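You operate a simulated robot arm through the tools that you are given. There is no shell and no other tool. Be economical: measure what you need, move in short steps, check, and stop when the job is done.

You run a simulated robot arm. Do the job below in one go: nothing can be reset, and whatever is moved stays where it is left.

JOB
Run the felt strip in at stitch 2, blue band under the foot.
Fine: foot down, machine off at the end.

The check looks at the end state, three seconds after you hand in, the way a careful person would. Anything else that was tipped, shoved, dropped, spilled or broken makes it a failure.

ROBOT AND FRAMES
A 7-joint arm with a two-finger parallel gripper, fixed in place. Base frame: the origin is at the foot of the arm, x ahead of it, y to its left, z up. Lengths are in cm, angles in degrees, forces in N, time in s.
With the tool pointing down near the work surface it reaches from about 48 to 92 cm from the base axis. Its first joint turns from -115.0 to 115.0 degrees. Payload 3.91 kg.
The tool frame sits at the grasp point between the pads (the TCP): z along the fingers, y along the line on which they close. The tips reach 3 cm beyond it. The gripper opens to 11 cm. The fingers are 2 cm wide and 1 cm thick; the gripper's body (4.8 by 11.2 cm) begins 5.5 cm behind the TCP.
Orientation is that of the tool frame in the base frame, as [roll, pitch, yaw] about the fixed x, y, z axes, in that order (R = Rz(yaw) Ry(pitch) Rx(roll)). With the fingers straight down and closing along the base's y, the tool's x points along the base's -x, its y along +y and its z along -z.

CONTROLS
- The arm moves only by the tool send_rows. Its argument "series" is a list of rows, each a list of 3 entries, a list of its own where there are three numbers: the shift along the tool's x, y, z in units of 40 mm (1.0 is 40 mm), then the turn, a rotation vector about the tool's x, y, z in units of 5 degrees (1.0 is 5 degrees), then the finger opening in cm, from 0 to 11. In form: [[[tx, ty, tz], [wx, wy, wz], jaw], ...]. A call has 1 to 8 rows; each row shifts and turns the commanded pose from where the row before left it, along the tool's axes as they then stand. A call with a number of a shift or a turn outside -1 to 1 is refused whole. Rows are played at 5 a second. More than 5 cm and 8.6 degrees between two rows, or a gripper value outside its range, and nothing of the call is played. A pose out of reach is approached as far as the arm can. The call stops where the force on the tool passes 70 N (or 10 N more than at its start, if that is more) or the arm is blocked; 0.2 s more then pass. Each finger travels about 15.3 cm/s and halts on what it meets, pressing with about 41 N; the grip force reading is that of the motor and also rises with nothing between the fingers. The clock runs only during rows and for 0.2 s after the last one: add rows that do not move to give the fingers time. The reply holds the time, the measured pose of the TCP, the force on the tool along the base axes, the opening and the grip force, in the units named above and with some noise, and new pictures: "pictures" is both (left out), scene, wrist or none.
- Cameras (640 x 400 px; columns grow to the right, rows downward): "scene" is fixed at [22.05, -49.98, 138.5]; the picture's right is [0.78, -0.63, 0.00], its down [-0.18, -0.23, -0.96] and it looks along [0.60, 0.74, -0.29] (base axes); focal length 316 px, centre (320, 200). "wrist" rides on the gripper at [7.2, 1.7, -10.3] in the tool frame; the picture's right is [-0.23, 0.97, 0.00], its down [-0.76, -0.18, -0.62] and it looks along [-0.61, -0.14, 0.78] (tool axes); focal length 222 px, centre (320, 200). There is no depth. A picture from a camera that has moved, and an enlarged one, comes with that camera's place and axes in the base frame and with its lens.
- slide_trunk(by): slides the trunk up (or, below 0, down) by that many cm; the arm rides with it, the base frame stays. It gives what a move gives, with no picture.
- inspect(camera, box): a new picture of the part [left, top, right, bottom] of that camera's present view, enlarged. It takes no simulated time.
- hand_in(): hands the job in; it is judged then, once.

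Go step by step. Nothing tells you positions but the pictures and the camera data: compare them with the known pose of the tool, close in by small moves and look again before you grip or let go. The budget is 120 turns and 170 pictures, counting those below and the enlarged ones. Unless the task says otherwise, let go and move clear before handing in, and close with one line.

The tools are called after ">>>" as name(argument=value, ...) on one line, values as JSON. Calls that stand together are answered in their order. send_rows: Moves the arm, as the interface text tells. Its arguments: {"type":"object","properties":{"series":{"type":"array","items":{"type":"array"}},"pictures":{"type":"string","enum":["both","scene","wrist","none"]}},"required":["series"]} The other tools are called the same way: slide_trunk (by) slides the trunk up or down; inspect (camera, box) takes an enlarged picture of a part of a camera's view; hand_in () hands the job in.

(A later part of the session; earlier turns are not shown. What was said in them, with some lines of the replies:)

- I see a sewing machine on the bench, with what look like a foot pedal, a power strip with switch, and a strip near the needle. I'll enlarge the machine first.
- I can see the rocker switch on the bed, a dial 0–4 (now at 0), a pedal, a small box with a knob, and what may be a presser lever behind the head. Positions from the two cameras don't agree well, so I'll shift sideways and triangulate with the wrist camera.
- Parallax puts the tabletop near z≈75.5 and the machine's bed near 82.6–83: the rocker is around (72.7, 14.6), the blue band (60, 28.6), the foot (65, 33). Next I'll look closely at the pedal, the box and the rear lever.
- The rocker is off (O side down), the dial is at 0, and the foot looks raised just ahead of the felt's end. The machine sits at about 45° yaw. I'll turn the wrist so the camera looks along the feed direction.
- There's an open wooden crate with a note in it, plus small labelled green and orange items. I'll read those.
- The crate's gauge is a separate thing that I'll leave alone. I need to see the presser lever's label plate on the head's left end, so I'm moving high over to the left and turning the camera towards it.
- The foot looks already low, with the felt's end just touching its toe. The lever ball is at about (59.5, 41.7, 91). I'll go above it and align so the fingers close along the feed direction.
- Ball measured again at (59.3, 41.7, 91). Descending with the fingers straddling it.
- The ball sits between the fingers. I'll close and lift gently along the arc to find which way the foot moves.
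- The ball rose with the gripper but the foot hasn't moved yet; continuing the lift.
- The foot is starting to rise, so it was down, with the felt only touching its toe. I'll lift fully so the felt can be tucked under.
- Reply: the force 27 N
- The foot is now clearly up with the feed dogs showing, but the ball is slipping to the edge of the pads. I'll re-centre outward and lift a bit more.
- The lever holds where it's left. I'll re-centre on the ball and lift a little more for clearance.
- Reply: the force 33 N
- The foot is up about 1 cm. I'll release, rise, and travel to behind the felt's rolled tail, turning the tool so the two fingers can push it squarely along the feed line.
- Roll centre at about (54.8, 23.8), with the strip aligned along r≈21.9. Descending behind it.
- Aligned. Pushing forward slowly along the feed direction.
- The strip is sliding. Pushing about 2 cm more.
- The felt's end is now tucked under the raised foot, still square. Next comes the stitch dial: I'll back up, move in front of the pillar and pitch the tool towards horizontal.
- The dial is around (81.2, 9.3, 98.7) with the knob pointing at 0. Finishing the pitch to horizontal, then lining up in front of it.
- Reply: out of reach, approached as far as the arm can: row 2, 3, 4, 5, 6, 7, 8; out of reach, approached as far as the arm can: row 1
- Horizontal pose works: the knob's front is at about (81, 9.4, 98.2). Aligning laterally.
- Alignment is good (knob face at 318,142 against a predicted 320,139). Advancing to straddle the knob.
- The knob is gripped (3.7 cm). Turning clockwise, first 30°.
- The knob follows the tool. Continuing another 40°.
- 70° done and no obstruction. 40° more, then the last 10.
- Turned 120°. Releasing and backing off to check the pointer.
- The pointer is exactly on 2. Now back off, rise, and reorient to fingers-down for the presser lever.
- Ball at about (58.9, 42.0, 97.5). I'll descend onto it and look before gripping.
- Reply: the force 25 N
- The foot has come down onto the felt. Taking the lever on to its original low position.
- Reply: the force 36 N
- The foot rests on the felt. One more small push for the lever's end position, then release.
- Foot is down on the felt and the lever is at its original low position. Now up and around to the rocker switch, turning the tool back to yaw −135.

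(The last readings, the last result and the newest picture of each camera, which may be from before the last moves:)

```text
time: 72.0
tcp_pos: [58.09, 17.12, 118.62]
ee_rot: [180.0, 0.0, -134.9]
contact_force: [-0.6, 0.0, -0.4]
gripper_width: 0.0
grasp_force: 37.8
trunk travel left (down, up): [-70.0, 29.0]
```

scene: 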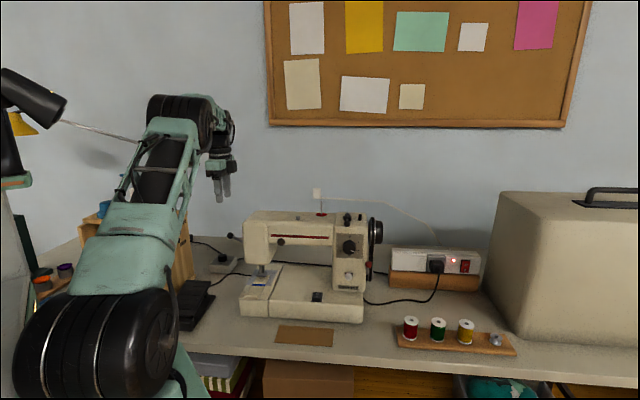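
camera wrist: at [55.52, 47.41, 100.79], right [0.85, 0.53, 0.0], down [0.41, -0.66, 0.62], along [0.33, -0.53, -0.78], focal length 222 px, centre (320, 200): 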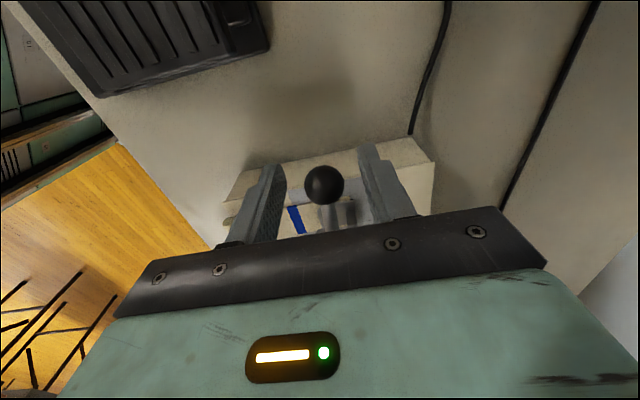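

>>> send_rows(series=[[[-0.35, -0.79, 0.8], [0, 0, 0], 0], [[-0.35, -0.79, 0.8], [0, 0, 0], 0], [[-0.35, -0.79, 0.8], [0, 0, 0], 0], [[-0.35, -0.79, 0.8], [0, 0, 0], 0], [[0, 0, 0.8], [0, 0, 0], 0], [[0, 0, 0.8], [0, 0, 0], 0], [[0, 0, 0], [0, 0, 0], 0]])

>>> inspect(camera="wrist", box=[260, 80, 400, 200])

```text
time: 73.6
tcp_pos: [71.01, 12.14, 99.42]
ee_rot: [180.0, 0.0, -135.0]
contact_force: [0.3, 0.0, -0.4]
gripper_width: 0.0
grasp_force: 37.3
trunk travel left (down, up): [-70.0, 29.0]
camera wrist: at [64.54, 8.27, 109.65], right [-0.53, 0.85, 0.0], down [0.66, 0.41, 0.62], along [0.53, 0.33, -0.78], focal length 222 px, centre (320, 200)
```

scene: 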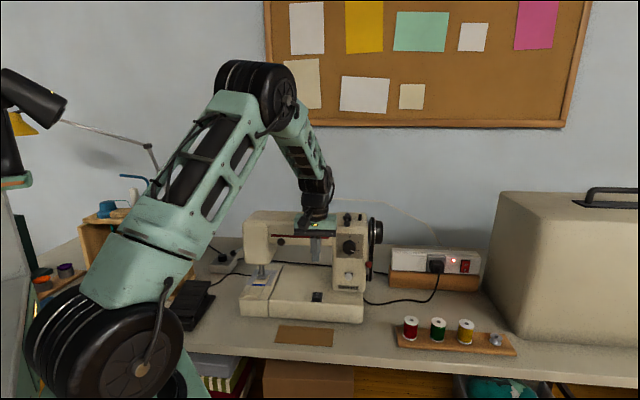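
wrist: 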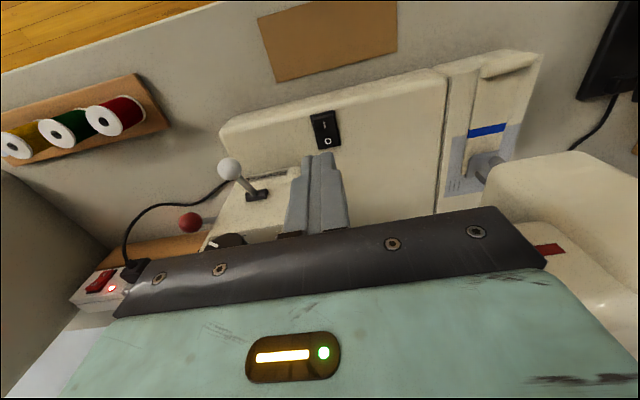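

```text
3.33 times, centred on (330, 140) of wrist
camera zoom: at [64.54, 8.27, 109.65], right [-0.53, 0.85, 0.0], down [0.66, 0.41, 0.62], along [0.53, 0.33, -0.78], focal length 740 px, centre (287, 400)
```

zoom: 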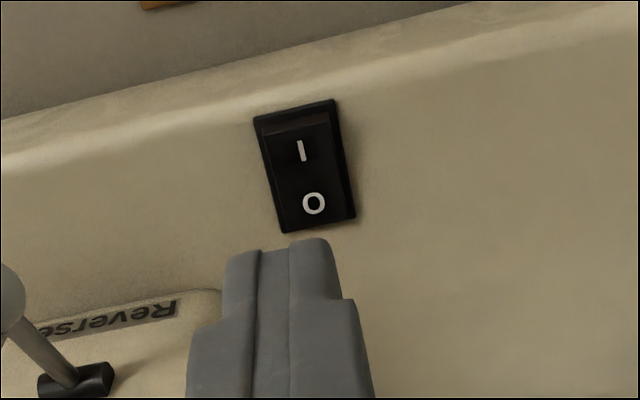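

The I end of the rocker is at about (72.1, 13.5), top around z 84. Coming down just above it.

>>> send_rows(series=[[[-0.27, 0.045, 1], [0, 0, 0], 0], [[0, 0, 1], [0, 0, 0], 0], [[0, 0, 0.75], [0, 0, 0], 0], [[0, 0, 0], [0, 0, 0], 0]], pictures="wrist")

>>> inspect(camera="scene", box=[284, 260, 348, 310])

```text
time: 74.6
tcp_pos: [71.64, 13.07, 88.38]
ee_rot: [-179.9, 0.0, -135.0]
contact_force: [0.5, -0.6, 0.2]
gripper_width: 0.0
grasp_force: 37.8
trunk travel left (down, up): [-70.0, 29.0]
camera wrist: at [65.25, 9.12, 98.69], right [-0.53, 0.85, 0.0], down [0.66, 0.41, 0.62], along [0.53, 0.33, -0.78], focal length 222 px, centre (320, 200)
```

wrist: 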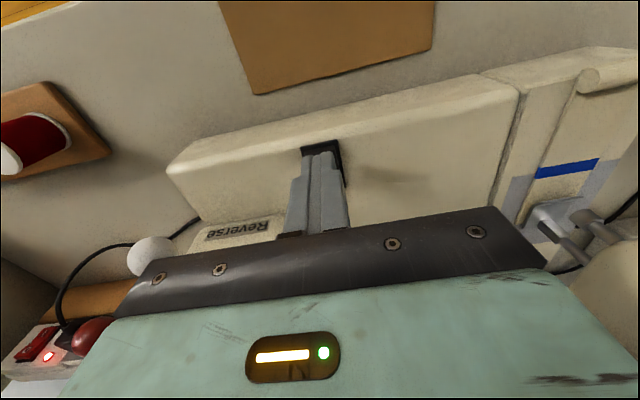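

```text
8.00 times, centred on (316, 285) of scene
camera zoom: at [22.05, -49.98, 138.5], right [0.78, -0.63, 0.0], down [-0.18, -0.23, -0.96], along [0.6, 0.74, -0.29], focal length 2530 px, centre (352, -480)
```

zoom: 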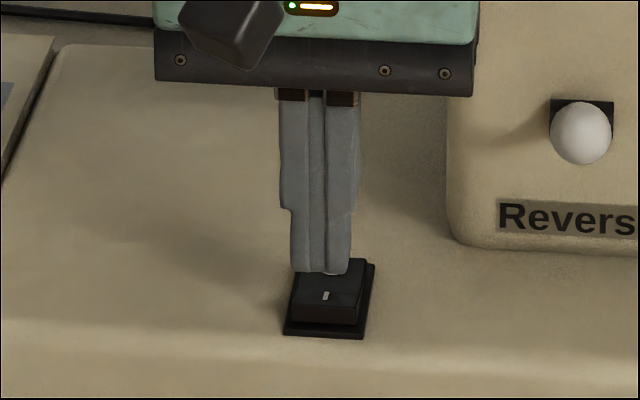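

Lined up on I. Pressing down in small steps.

>>> send_rows(series=[[[0.05, 0, 0.15], [0, 0, 0], 0], [[0, 0, 0.1], [0, 0, 0], 0], [[0, 0, 0.08], [0, 0, 0], 0], [[0, 0, 0.06], [0, 0, 0], 0], [[0, 0, 0], [0, 0, 0], 0]], pictures="none")

>>> inspect(camera="scene", box=[300, 275, 332, 305])

```text
time: 75.8
tcp_pos: [71.68, 12.9, 86.81]
ee_rot: [180.0, 0.0, -135.0]
contact_force: [0.5, -0.6, 0.0]
gripper_width: 0.0
grasp_force: 37.3
trunk travel left (down, up): [-70.0, 29.0]
```

```text
13.33 times, centred on (316, 290) of scene
camera zoom: at [22.05, -49.98, 138.5], right [0.78, -0.63, 0.0], down [-0.18, -0.23, -0.96], along [0.6, 0.74, -0.29], focal length 4217 px, centre (373, -1000)
```

zoom: 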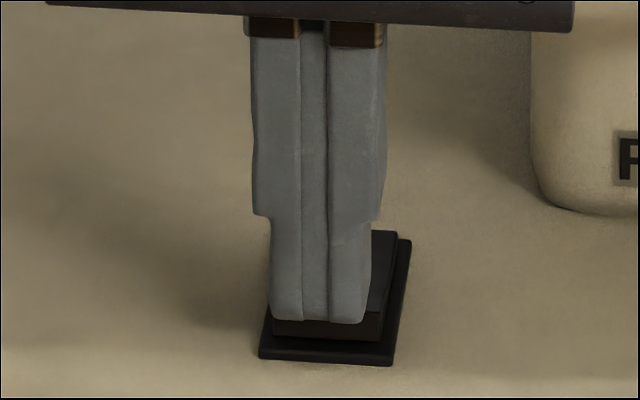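

>>> send_rows(series=[[[0, 0, 0.05], [0, 0, 0], 0], [[0, 0, 0.05], [0, 0, 0], 0], [[0, 0, 0.05], [0, 0, 0], 0], [[0, 0, 0], [0, 0, 0], 0]], pictures="none")

>>> inspect(camera="scene", box=[300, 275, 332, 305])

```text
time: 76.8
tcp_pos: [71.38, 13.03, 86.15]
ee_rot: [180.0, -0.1, -135.0]
contact_force: [-1.8, -1.3, 3.8]
gripper_width: 0.0
grasp_force: 37.6
trunk travel left (down, up): [-70.0, 29.0]
```

```text
13.33 times, centred on (316, 290) of scene
camera zoom: at [22.05, -49.98, 138.5], right [0.78, -0.63, 0.0], down [-0.18, -0.23, -0.96], along [0.6, 0.74, -0.29], focal length 4217 px, centre (373, -1000)
```

zoom: 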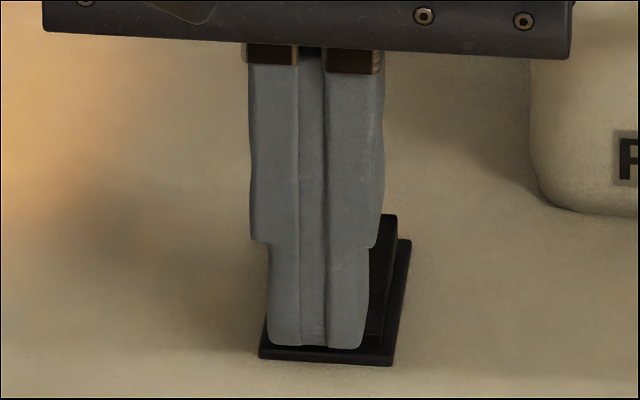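

The rocker has flipped to I (its far end is up) and the machine's light came on. Lifting off to confirm.

>>> send_rows(series=[[[0, 0, -0.5], [0, 0, 0], 0], [[0.5, 0, -1], [0, 0, 0], 0], [[1, 0, -0.6], [0, 0, 0], 0], [[0.6, 0, -1], [0, 0, 0], 0], [[0, 0, -1], [0, 0, 0], 0], [[0, 0, -1], [0, 0, 0], 0]])

>>> inspect(camera="scene", box=[220, 220, 348, 310])

>>> inspect(camera="scene", box=[150, 260, 230, 340])

```text
time: 78.2
tcp_pos: [65.46, 7.06, 106.69]
ee_rot: [-180.0, -0.1, -134.9]
contact_force: [-0.4, -0.8, -0.5]
gripper_width: 0.0
grasp_force: 38.3
trunk travel left (down, up): [-70.0, 29.0]
camera wrist: at [59.11, 3.08, 116.89], right [-0.53, 0.85, 0.0], down [0.66, 0.41, 0.62], along [0.53, 0.33, -0.78], focal length 222 px, centre (320, 200)
```

scene: 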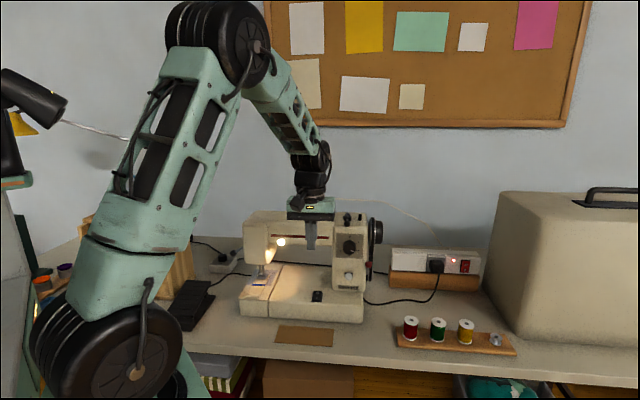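
wrist: 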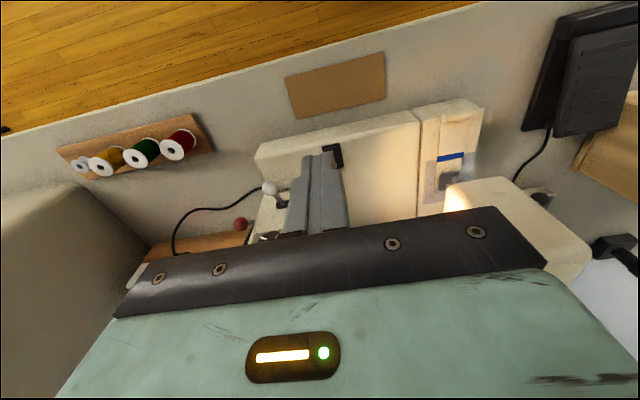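

```text
4.44 times, centred on (284, 265) of scene
camera zoom: at [22.05, -49.98, 138.5], right [0.78, -0.63, 0.0], down [-0.18, -0.23, -0.96], along [0.6, 0.74, -0.29], focal length 1406 px, centre (480, -89)
```

zoom: 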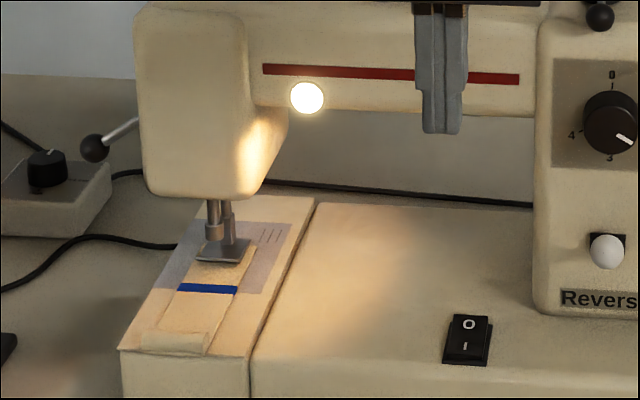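

```text
5.00 times, centred on (190, 300) of scene
camera zoom: at [22.05, -49.98, 138.5], right [0.78, -0.63, 0.0], down [-0.18, -0.23, -0.96], along [0.6, 0.74, -0.29], focal length 1581 px, centre (970, -300)
```

zoom: 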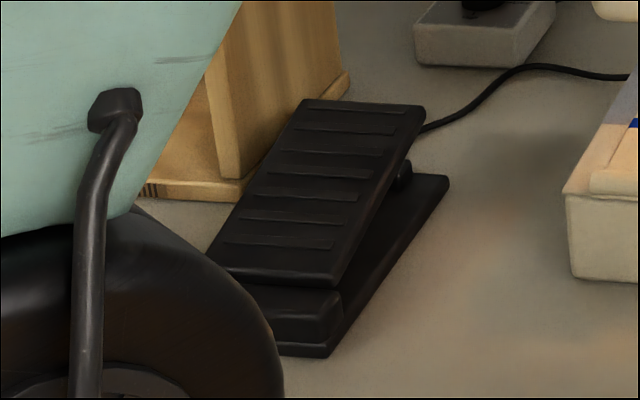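

Machine is on, dial at 2, foot down. The pedal's raised end is its far end (by the cord), near the crate's lever, so I'll press on the machine side of it. Moving over there high.

>>> send_rows(series=[[[-0.2, 0.94, -0.3], [0, 0, 0], 0], [[-0.2, 0.94, -0.2], [0, 0, 0], 0], [[-0.3, 0.94, -0.2], [0, 0, 0], 0], [[-0.3, 0.94, 0], [0, 0, 0], 0], [[-0.3, 0.94, 0], [0, 0, 0], 0], [[-0.3, 0.94, 0], [0, 0, 0], 0], [[-0.3, 0.94, 0], [0, 0, 0], 0], [[-0.4, 0.94, 0], [0, 0, 0], 0]], pictures="none")

>>> send_rows(series=[[[-0.5, 0.9, 0], [0, 0, 0], 0], [[-0.6, 0.5, 0], [0, 0, 0], 0], [[0, 0, 0], [0, 0, 0], 0]])

```text
time: 80.0
tcp_pos: [50.57, 34.75, 109.39]
ee_rot: [179.9, 0.1, -135.2]
contact_force: [0.8, -0.5, 0.3]
gripper_width: 0.01
grasp_force: 37.6
trunk travel left (down, up): [-70.0, 29.0]
```

```text
time: 80.8
tcp_pos: [49.83, 41.91, 109.48]
ee_rot: [-180.0, 0.0, -135.0]
contact_force: [-0.7, -0.2, 0.5]
gripper_width: 0.0
grasp_force: 37.9
trunk travel left (down, up): [-70.0, 29.0]
camera wrist: at [43.42, 37.92, 119.74], right [-0.53, 0.85, 0.0], down [0.66, 0.41, 0.62], along [0.53, 0.33, -0.78], focal length 222 px, centre (320, 200)
```

scene: 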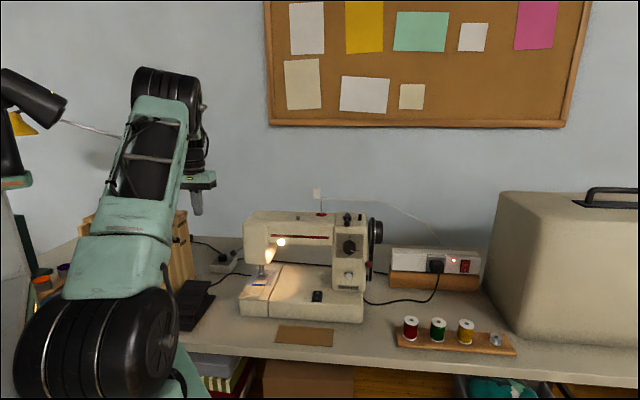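
wrist: 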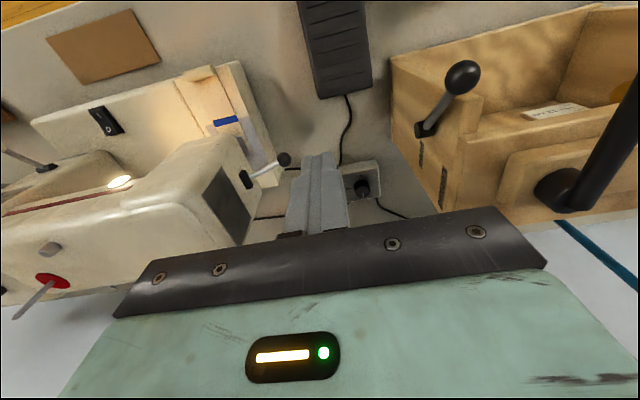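

The pedal's far end spans r −2…6.4 at f≈67. I'll press at r≈4.6, f≈64.8; descending to just above.

>>> send_rows(series=[[[0, 0.24, 1], [0, 0, 0], 0], [[0, 0, 1], [0, 0, 0], 0], [[0, 0, 1], [0, 0, 0], 0], [[0, 0, 1], [0, 0, 0], 0], [[0, 0, 1], [0, 0, 0], 0], [[0, 0, 0.3], [0, 0, 0], 0], [[0, 0, 0], [0, 0, 0], 0]])

>>> inspect(camera="scene", box=[150, 200, 310, 320])

```text
time: 82.4
tcp_pos: [49.3, 42.54, 88.19]
ee_rot: [-180.0, 0.1, -135.0]
contact_force: [0.0, -1.1, 0.8]
gripper_width: 0.01
grasp_force: 37.3
trunk travel left (down, up): [-70.0, 29.0]
camera wrist: at [42.83, 38.59, 98.49], right [-0.53, 0.85, 0.0], down [0.66, 0.41, 0.62], along [0.53, 0.33, -0.78], focal length 222 px, centre (320, 200)
```

scene: 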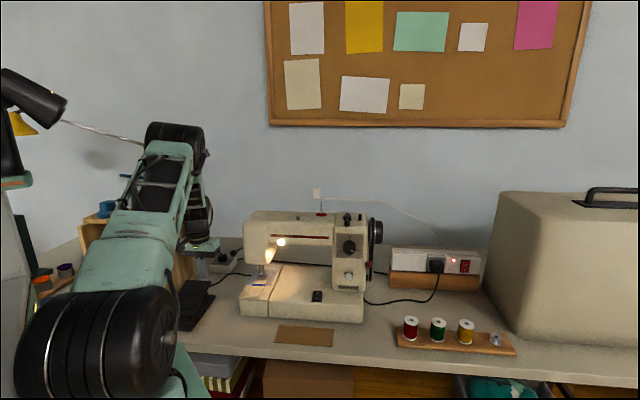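
wrist: 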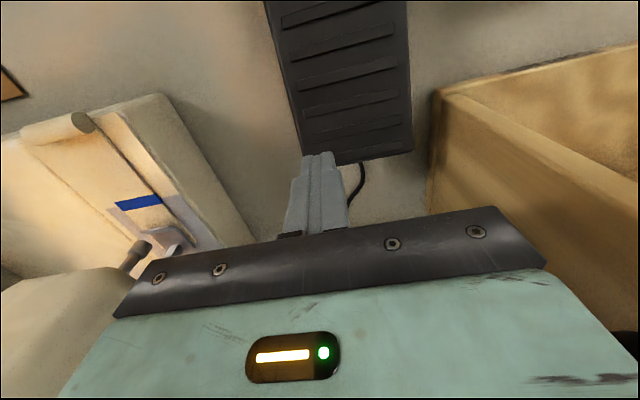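

```text
3.33 times, centred on (230, 260) of scene
camera zoom: at [22.05, -49.98, 138.5], right [0.78, -0.63, 0.0], down [-0.18, -0.23, -0.96], along [0.6, 0.74, -0.29], focal length 1054 px, centre (620, 0)
```

zoom: 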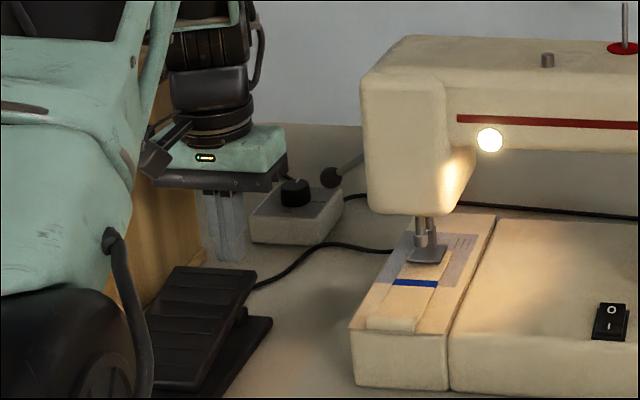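

Over the pedal with good margins. Lowering gently to find contact.

>>> send_rows(series=[[[0.1, 0.12, 0.3], [0, 0, 0], 0], [[0, 0, 0.2], [0, 0, 0], 0], [[0, 0, 0.1], [0, 0, 0], 0], [[0, 0, 0.1], [0, 0, 0], 0]], pictures="none")

>>> inspect(camera="scene", box=[166, 250, 286, 325])

```text
time: 83.4
tcp_pos: [48.54, 42.7, 85.5]
ee_rot: [179.9, 0.1, -135.0]
contact_force: [1.2, 0.4, 3.8]
gripper_width: 0.01
grasp_force: 37.9
trunk travel left (down, up): [-70.0, 29.0]
```

```text
5.33 times, centred on (226, 288) of scene
camera zoom: at [22.05, -49.98, 138.5], right [0.78, -0.63, 0.0], down [-0.18, -0.23, -0.96], along [0.6, 0.74, -0.29], focal length 1687 px, centre (821, -267)
```

zoom: 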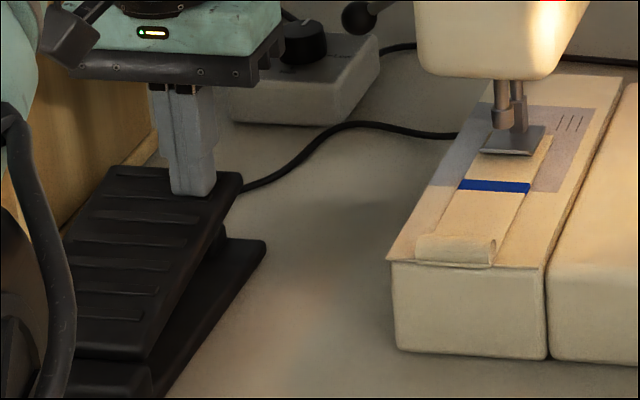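

Light contact with the pedal (3.8 N); the felt hasn't moved. Pressing a few millimetres.

>>> send_rows(series=[[[0, 0, 0.1], [0, 0, 0], 0]], pictures="none")

>>> inspect(camera="scene", box=[166, 250, 286, 325])

```text
time: 83.8
tcp_pos: [48.62, 42.51, 84.91]
ee_rot: [-180.0, 0.0, -134.9]
contact_force: [1.7, 1.6, 3.8]
gripper_width: 0.0
grasp_force: 37.6
trunk travel left (down, up): [-70.0, 29.0]
```

```text
5.33 times, centred on (226, 288) of scene
camera zoom: at [22.05, -49.98, 138.5], right [0.78, -0.63, 0.0], down [-0.18, -0.23, -0.96], along [0.6, 0.74, -0.29], focal length 1687 px, centre (821, -267)
```

zoom: 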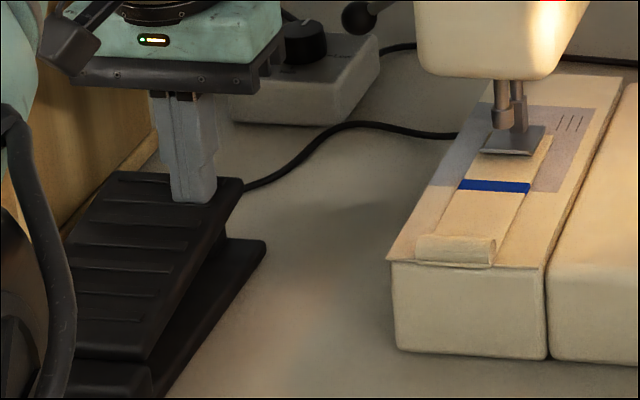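

Pedal is moving, no feed yet. A bit further.

>>> send_rows(series=[[[0, 0, 0.12], [0, 0, 0], 0]], pictures="none")

>>> inspect(camera="scene", box=[166, 250, 286, 325])

```text
time: 84.2
tcp_pos: [48.75, 42.57, 84.39]
ee_rot: [180.0, 0.0, -135.0]
contact_force: [2.2, 0.6, 3.7]
gripper_width: 0.0
grasp_force: 37.7
trunk travel left (down, up): [-70.0, 29.0]
```

```text
5.33 times, centred on (226, 288) of scene
camera zoom: at [22.05, -49.98, 138.5], right [0.78, -0.63, 0.0], down [-0.18, -0.23, -0.96], along [0.6, 0.74, -0.29], focal length 1687 px, centre (821, -267)
```

zoom: 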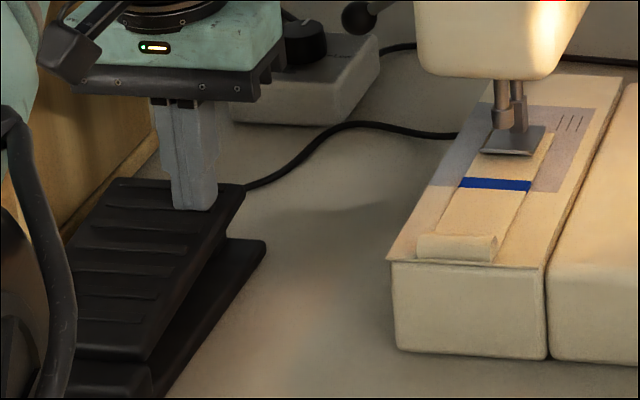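

The felt has just begun to creep in. Holding briefly to gauge the speed.

>>> send_rows(series=[[[0, 0, 0], [0, 0, 0], 0], [[0, 0, 0], [0, 0, 0], 0]], pictures="none")

>>> inspect(camera="scene", box=[166, 250, 286, 325])

```text
time: 84.8
tcp_pos: [48.56, 42.72, 84.45]
ee_rot: [179.9, 0.0, -134.9]
contact_force: [2.9, -0.1, 4.0]
gripper_width: 0.0
grasp_force: 37.4
trunk travel left (down, up): [-70.0, 29.0]
```

```text
5.33 times, centred on (226, 288) of scene
camera zoom: at [22.05, -49.98, 138.5], right [0.78, -0.63, 0.0], down [-0.18, -0.23, -0.96], along [0.6, 0.74, -0.29], focal length 1687 px, centre (821, -267)
```

zoom: 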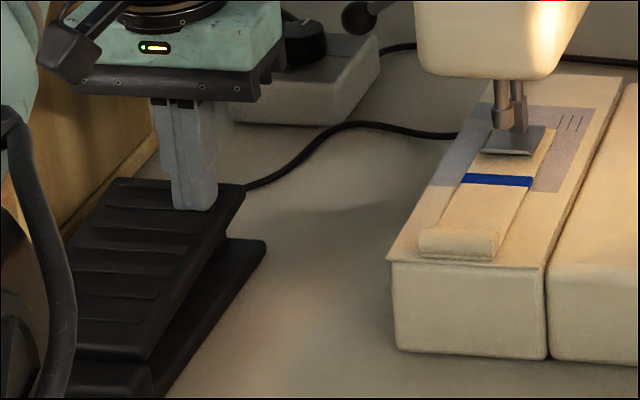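

Feeding at a steady ~0.8 cm/s. Running for 1.8 s more.

>>> send_rows(series=[[[0, 0, 0], [0, 0, 0], 0], [[0, 0, 0], [0, 0, 0], 0], [[0, 0, 0], [0, 0, 0], 0], [[0, 0, 0], [0, 0, 0], 0], [[0, 0, 0], [0, 0, 0], 0], [[0, 0, 0], [0, 0, 0], 0], [[0, 0, 0], [0, 0, 0], 0], [[0, 0, 0], [0, 0, 0], 0]], pictures="none")

>>> inspect(camera="scene", box=[166, 250, 286, 325])

```text
time: 86.6
tcp_pos: [48.66, 42.53, 84.54]
ee_rot: [179.9, 0.0, -135.0]
contact_force: [1.8, -1.1, 3.6]
gripper_width: 0.0
grasp_force: 37.5
trunk travel left (down, up): [-70.0, 29.0]
```

```text
5.33 times, centred on (226, 288) of scene
camera zoom: at [22.05, -49.98, 138.5], right [0.78, -0.63, 0.0], down [-0.18, -0.23, -0.96], along [0.6, 0.74, -0.29], focal length 1687 px, centre (821, -267)
```

zoom: 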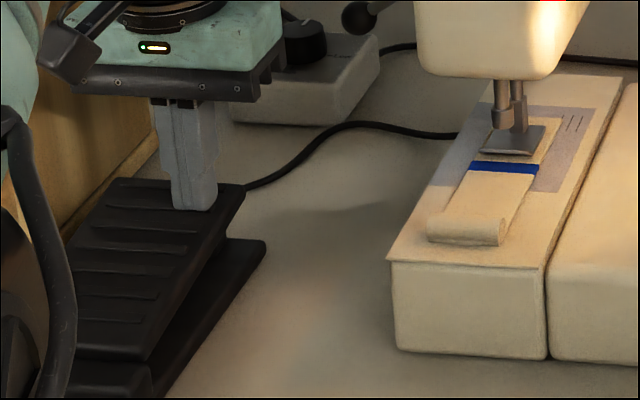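

>>> send_rows(series=[[[0, 0, 0], [0, 0, 0], 0], [[0, 0, 0], [0, 0, 0], 0], [[0, 0, 0], [0, 0, 0], 0], [[0, 0, 0], [0, 0, 0], 0], [[0, 0, 0], [0, 0, 0], 0], [[0, 0, 0], [0, 0, 0], 0], [[0, 0, 0], [0, 0, 0], 0], [[0, 0, 0], [0, 0, 0], 0]], pictures="none")

>>> inspect(camera="scene", box=[240, 260, 288, 290])

```text
time: 88.4
tcp_pos: [48.65, 42.65, 84.39]
ee_rot: [180.0, 0.0, -135.0]
contact_force: [1.6, -1.5, 4.2]
gripper_width: 0.0
grasp_force: 38.2
trunk travel left (down, up): [-70.0, 29.0]
```

```text
13.33 times, centred on (264, 275) of scene
camera zoom: at [22.05, -49.98, 138.5], right [0.78, -0.63, 0.0], down [-0.18, -0.23, -0.96], along [0.6, 0.74, -0.29], focal length 4217 px, centre (1067, -800)
```

zoom: 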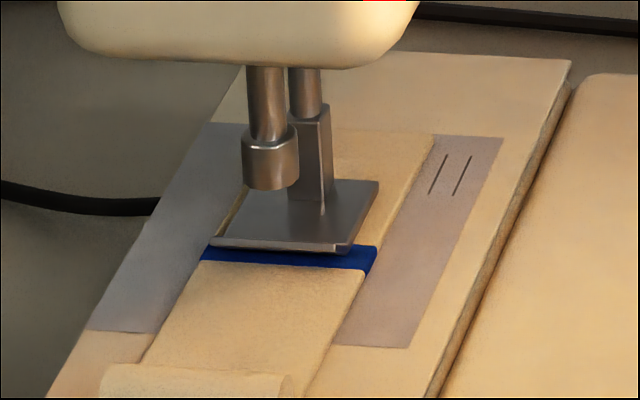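

The band is entering under the foot's front edge. About 2 s more to centre it; running 1.2 s now.

>>> send_rows(series=[[[0, 0, 0], [0, 0, 0], 0], [[0, 0, 0], [0, 0, 0], 0], [[0, 0, 0], [0, 0, 0], 0], [[0, 0, 0], [0, 0, 0], 0], [[0, 0, 0], [0, 0, 0], 0]], pictures="none")

>>> inspect(camera="scene", box=[240, 260, 288, 290])

```text
time: 89.6
tcp_pos: [48.65, 42.53, 84.58]
ee_rot: [180.0, 0.0, -135.1]
contact_force: [1.5, -1.5, 3.7]
gripper_width: 0.0
grasp_force: 37.7
trunk travel left (down, up): [-70.0, 29.0]
```

```text
13.33 times, centred on (264, 275) of scene
camera zoom: at [22.05, -49.98, 138.5], right [0.78, -0.63, 0.0], down [-0.18, -0.23, -0.96], along [0.6, 0.74, -0.29], focal length 4217 px, centre (1067, -800)
```

zoom: 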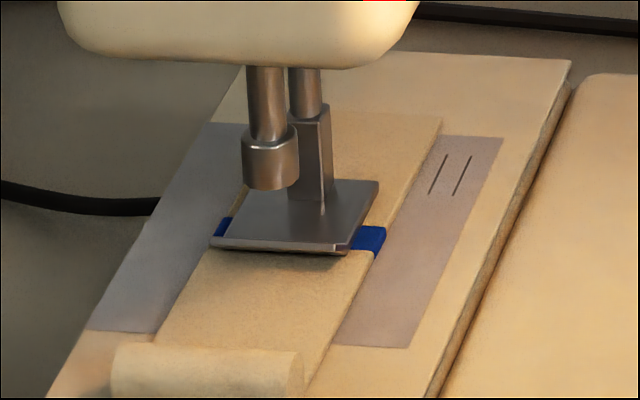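

The band's centre is about 1 s of travel short of the foot's middle. Running 1 s and lifting off the pedal in the same call.

>>> send_rows(series=[[[0, 0, 0], [0, 0, 0], 0], [[0, 0, 0], [0, 0, 0], 0], [[0, 0, 0], [0, 0, 0], 0], [[0, 0, 0], [0, 0, 0], 0], [[0, 0, 0], [0, 0, 0], 0], [[0, 0, -0.8], [0, 0, 0], 0], [[0, 0, -1], [0, 0, 0], 0], [[0, 0, -1], [0, 0, 0], 0]], pictures="scene")

>>> inspect(camera="scene", box=[240, 260, 288, 290])

```text
time: 91.4
tcp_pos: [48.65, 42.67, 95.85]
ee_rot: [-180.0, -0.1, -135.0]
contact_force: [-0.4, 0.4, -0.2]
gripper_width: 0.0
grasp_force: 37.4
trunk travel left (down, up): [-70.0, 29.0]
```

scene: 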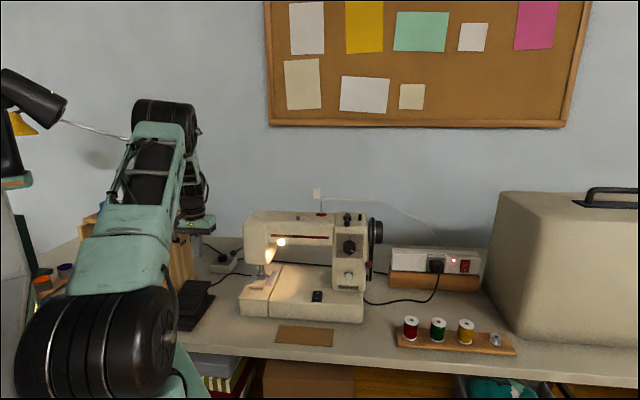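

```text
13.33 times, centred on (264, 275) of scene
camera zoom: at [22.05, -49.98, 138.5], right [0.78, -0.63, 0.0], down [-0.18, -0.23, -0.96], along [0.6, 0.74, -0.29], focal length 4217 px, centre (1067, -800)
```

zoom: 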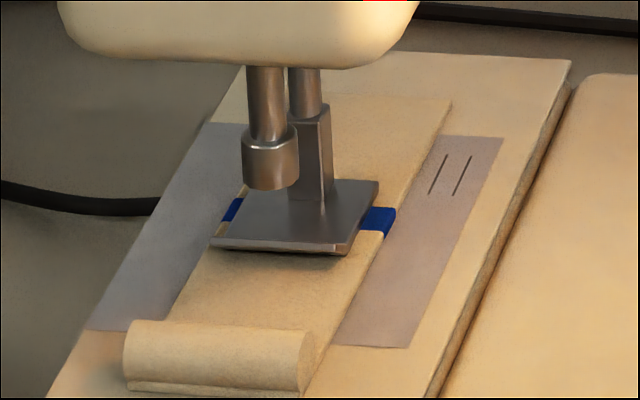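

The blue band is centred under the foot and feeding has stopped. Now back to the rocker to switch the machine off.

>>> send_rows(series=[[[0, 0, -1], [0, 0, 0], 0], [[0, 0, -1], [0, 0, 0], 0], [[0, 0, -1], [0, 0, 0], 0], [[0.6, -0.6, -0.5], [0, 0, 0], 0], [[0.5, -0.94, 0], [0, 0, 0], 0], [[0.5, -0.94, 0], [0, 0, 0], 0], [[0.4, -0.94, 0], [0, 0, 0], 0], [[0.2, -0.94, 0], [0, 0, 0], 0]], pictures="none")

>>> send_rows(series=[[[0, -1, 0], [0, 0, 0], 0], [[0, -1, 0], [0, 0, 0], 0], [[0, -1, 0], [0, 0, 0], 0], [[0, -1, 0], [0, 0, 0], 0], [[0, -0.94, 0], [0, -1, 0], 0], [[0, 0, 0], [0, -1, 0], 0], [[0, 0, 0], [0, -1, 0], 0], [[0, 0, 0], [0, -1, 0], 0]])

>>> inspect(camera="scene", box=[240, 260, 336, 310])

```text
time: 93.2
tcp_pos: [54.6, 24.08, 109.81]
ee_rot: [180.0, 0.0, -134.9]
contact_force: [0.2, -0.2, 1.0]
gripper_width: 0.0
grasp_force: 37.4
trunk travel left (down, up): [-70.0, 29.0]
```

```text
time: 95.0
tcp_pos: [68.66, 10.0, 109.7]
ee_rot: [-179.9, 20.0, -135.0]
contact_force: [-0.1, 0.8, 0.2]
gripper_width: 0.0
grasp_force: 36.9
trunk travel left (down, up): [-70.0, 29.0]
camera wrist: at [60.11, 3.89, 116.93], right [-0.54, 0.84, 0.08], down [0.48, 0.23, 0.85], along [0.69, 0.49, -0.53], focal length 222 px, centre (320, 200)
```

scene: 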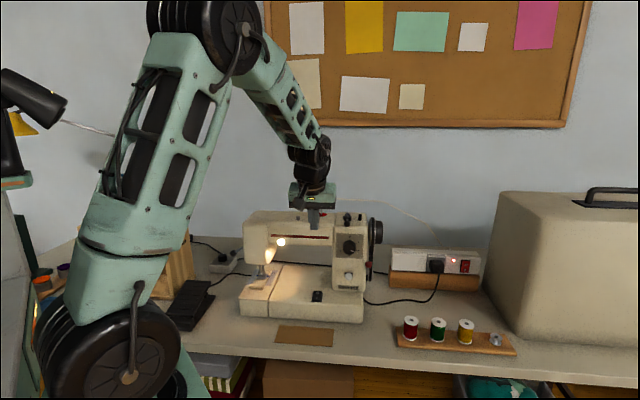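
wrist: 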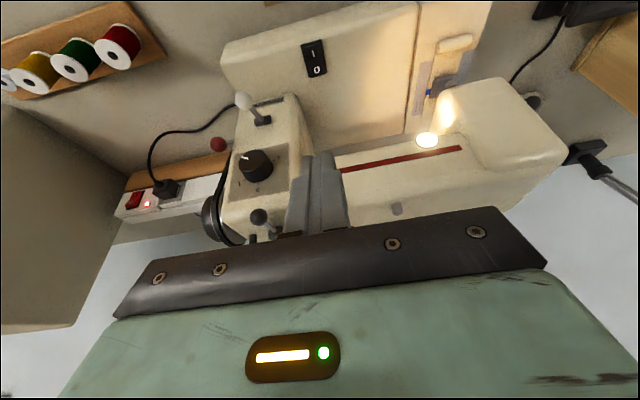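

```text
6.67 times, centred on (288, 285) of scene
camera zoom: at [22.05, -49.98, 138.5], right [0.78, -0.63, 0.0], down [-0.18, -0.23, -0.96], along [0.6, 0.74, -0.29], focal length 2108 px, centre (533, -367)
```

zoom: 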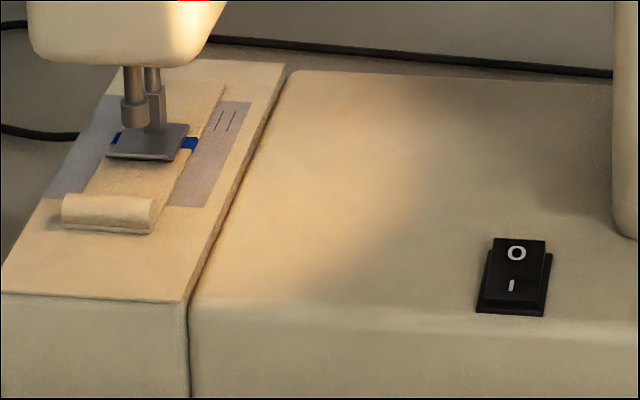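

>>> send_rows(series=[[[0.342, 0, 0.94], [0, 0, 0], 0], [[0.342, 0, 0.94], [0, 0, 0], 0], [[0.342, 0, 0.94], [0, 0, 0], 0], [[0.342, 0, 0.94], [0, 0, 0], 0], [[0.3, 0, 0.83], [0, 0, 0], 0], [[-0.84, 0, 0.306], [0, 0, 0], 0], [[-0.84, 0, 0.306], [0, 0, 0], 0], [[0, 0, 0], [0, 0, 0], 0]], pictures="wrist")

>>> inspect(camera="scene", box=[284, 260, 348, 310])

```text
time: 96.8
tcp_pos: [73.83, 15.17, 90.19]
ee_rot: [179.9, 20.1, -135.1]
contact_force: [-0.7, 0.2, 0.1]
gripper_width: 0.0
grasp_force: 37.7
trunk travel left (down, up): [-70.0, 29.0]
camera wrist: at [65.17, 9.03, 97.37], right [-0.54, 0.84, 0.08], down [0.48, 0.23, 0.85], along [0.69, 0.49, -0.53], focal length 222 px, centre (320, 200)
```

wrist: 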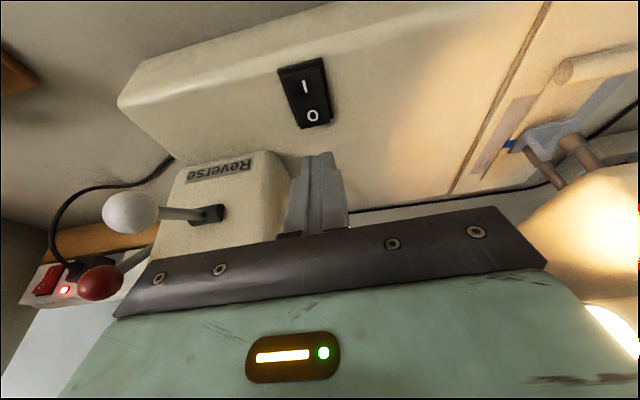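

```text
8.00 times, centred on (316, 285) of scene
camera zoom: at [22.05, -49.98, 138.5], right [0.78, -0.63, 0.0], down [-0.18, -0.23, -0.96], along [0.6, 0.74, -0.29], focal length 2530 px, centre (352, -480)
```

zoom: 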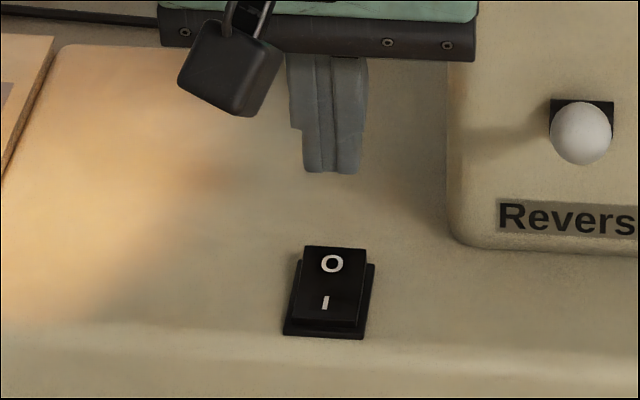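

Tip is aimed slightly past the O end, so I'll pull back 0.5 cm and lower on to it gently.

>>> send_rows(series=[[[0.118, 0, -0.043], [0, 0, 0], 0], [[0.116, 0, 0.32], [0, 0, 0], 0], [[0.095, 0, 0.26], [0, 0, 0], 0], [[0, 0, 0], [0, 0, 0], 0]], pictures="none")

>>> inspect(camera="scene", box=[300, 275, 332, 305])

```text
time: 97.8
tcp_pos: [73.43, 14.75, 87.76]
ee_rot: [180.0, 19.9, -134.9]
contact_force: [0.1, -0.1, 0.4]
gripper_width: 0.02
grasp_force: 38.0
trunk travel left (down, up): [-70.0, 29.0]
```

```text
13.33 times, centred on (316, 290) of scene
camera zoom: at [22.05, -49.98, 138.5], right [0.78, -0.63, 0.0], down [-0.18, -0.23, -0.96], along [0.6, 0.74, -0.29], focal length 4217 px, centre (373, -1000)
```

zoom: 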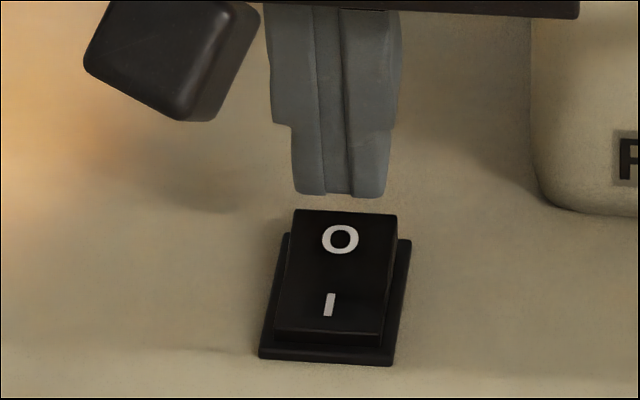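

>>> send_rows(series=[[[0.165, 0, -0.06], [0, 0, 0], 0], [[0.04, 0, 0.11], [0, 0, 0], 0], [[0.02, 0, 0.06], [0, 0, 0], 0], [[0.02, 0, 0.06], [0, 0, 0], 0], [[0, 0, 0], [0, 0, 0], 0]], pictures="none")

>>> inspect(camera="scene", box=[300, 275, 332, 305])

```text
time: 99.0
tcp_pos: [72.87, 14.19, 86.76]
ee_rot: [179.9, 19.9, -135.0]
contact_force: [0.0, 0.3, 0.1]
gripper_width: 0.0
grasp_force: 37.9
trunk travel left (down, up): [-70.0, 29.0]
```

```text
13.33 times, centred on (316, 290) of scene
camera zoom: at [22.05, -49.98, 138.5], right [0.78, -0.63, 0.0], down [-0.18, -0.23, -0.96], along [0.6, 0.74, -0.29], focal length 4217 px, centre (373, -1000)
```

zoom: 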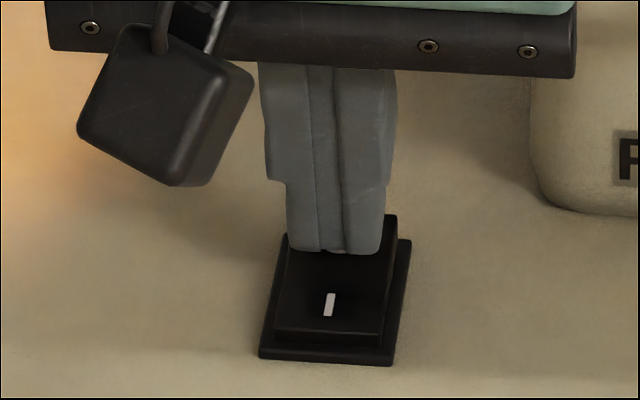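

Right at the surface; nudging 0.4 cm towards the O end and pressing.

>>> send_rows(series=[[[-0.094, 0, 0.034], [0, 0, 0], 0], [[0.02, 0, 0.06], [0, 0, 0], 0], [[0.02, 0, 0.06], [0, 0, 0], 0], [[0.02, 0, 0.06], [0, 0, 0], 0], [[0, 0, 0], [0, 0, 0], 0]], pictures="none")

>>> inspect(camera="scene", box=[300, 275, 332, 305])

```text
time: 100.2
tcp_pos: [73.33, 14.76, 86.56]
ee_rot: [-179.7, 20.5, -135.0]
contact_force: [-8.3, -6.5, 50.7]
gripper_width: 0.01
grasp_force: 37.8
trunk travel left (down, up): [-70.0, 29.0]
```

```text
13.33 times, centred on (316, 290) of scene
camera zoom: at [22.05, -49.98, 138.5], right [0.78, -0.63, 0.0], down [-0.18, -0.23, -0.96], along [0.6, 0.74, -0.29], focal length 4217 px, centre (373, -1000)
```

zoom: 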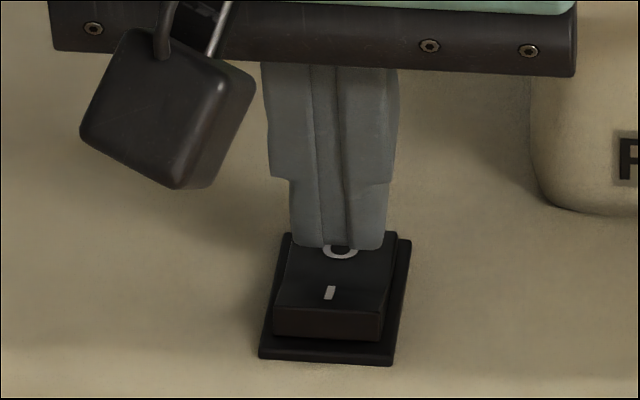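

The rocker has flipped to O and the light is out. Lifting clear and backing away.

>>> send_rows(series=[[[-0.1, 0, -0.28], [0, 0, 0], 0], [[-0.2, 0, -0.56], [0, 0, 0], 0], [[0.4, 0, -0.8], [0, 0, 0], 0], [[0.7, 0, -0.7], [0, 0, 0], 0], [[0.5, 0, -0.8], [0, 0, 0], 0], [[0, 0, -1], [0, 0, 0], 0], [[0, 0, -1], [0, 0, 0], 0], [[0, 0, 0], [0, 0, 0], 0]])

>>> inspect(camera="scene", box=[220, 220, 364, 310])

>>> inspect(camera="scene", box=[240, 260, 288, 290])

```text
time: 102.0
tcp_pos: [64.74, 6.06, 103.53]
ee_rot: [-180.0, 20.0, -135.0]
contact_force: [1.2, 0.9, -0.1]
gripper_width: 0.02
grasp_force: 37.7
trunk travel left (down, up): [-70.0, 29.0]
camera wrist: at [56.11, -0.03, 110.78], right [-0.54, 0.84, 0.08], down [0.48, 0.23, 0.85], along [0.69, 0.49, -0.53], focal length 222 px, centre (320, 200)
```

scene: 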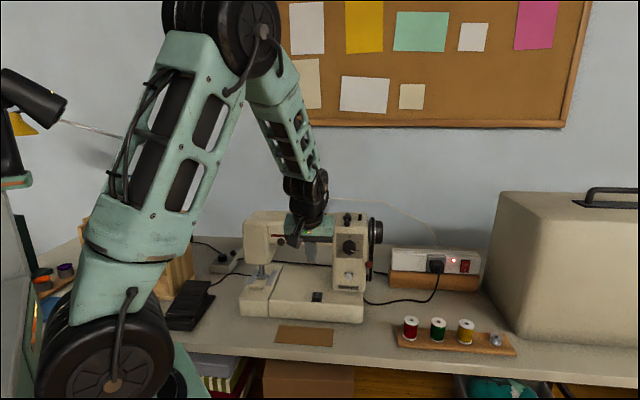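
wrist: 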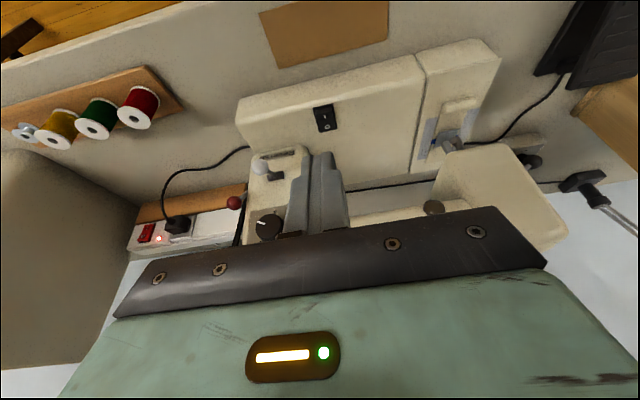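

```text
4.44 times, centred on (292, 265) of scene
camera zoom: at [22.05, -49.98, 138.5], right [0.78, -0.63, 0.0], down [-0.18, -0.23, -0.96], along [0.6, 0.74, -0.29], focal length 1406 px, centre (444, -89)
```

zoom: 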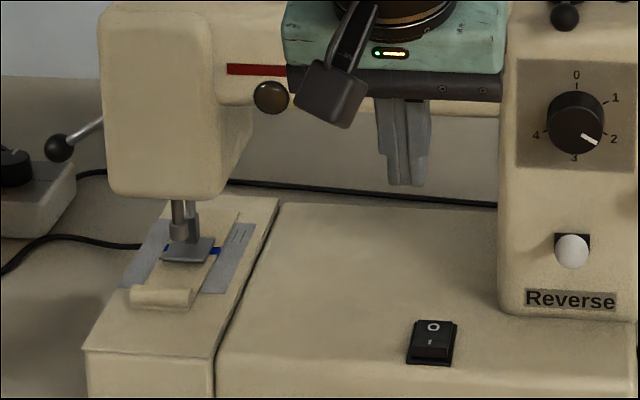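

```text
13.33 times, centred on (264, 275) of scene
camera zoom: at [22.05, -49.98, 138.5], right [0.78, -0.63, 0.0], down [-0.18, -0.23, -0.96], along [0.6, 0.74, -0.29], focal length 4217 px, centre (1067, -800)
```

zoom: 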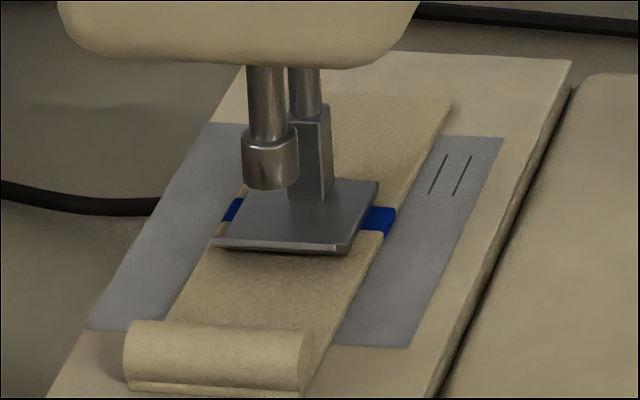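

The blue band sits under the lowered foot, the dial is on 2, the rocker is at O with the light out, and nothing else has been disturbed. The gripper is clear, so I'm handing in.

>>> hand_in()

```text
The job is handed in.
```

The felt strip was run in at stitch 2 and the job is handed in: the blue band is under the lowered foot and the machine is off.
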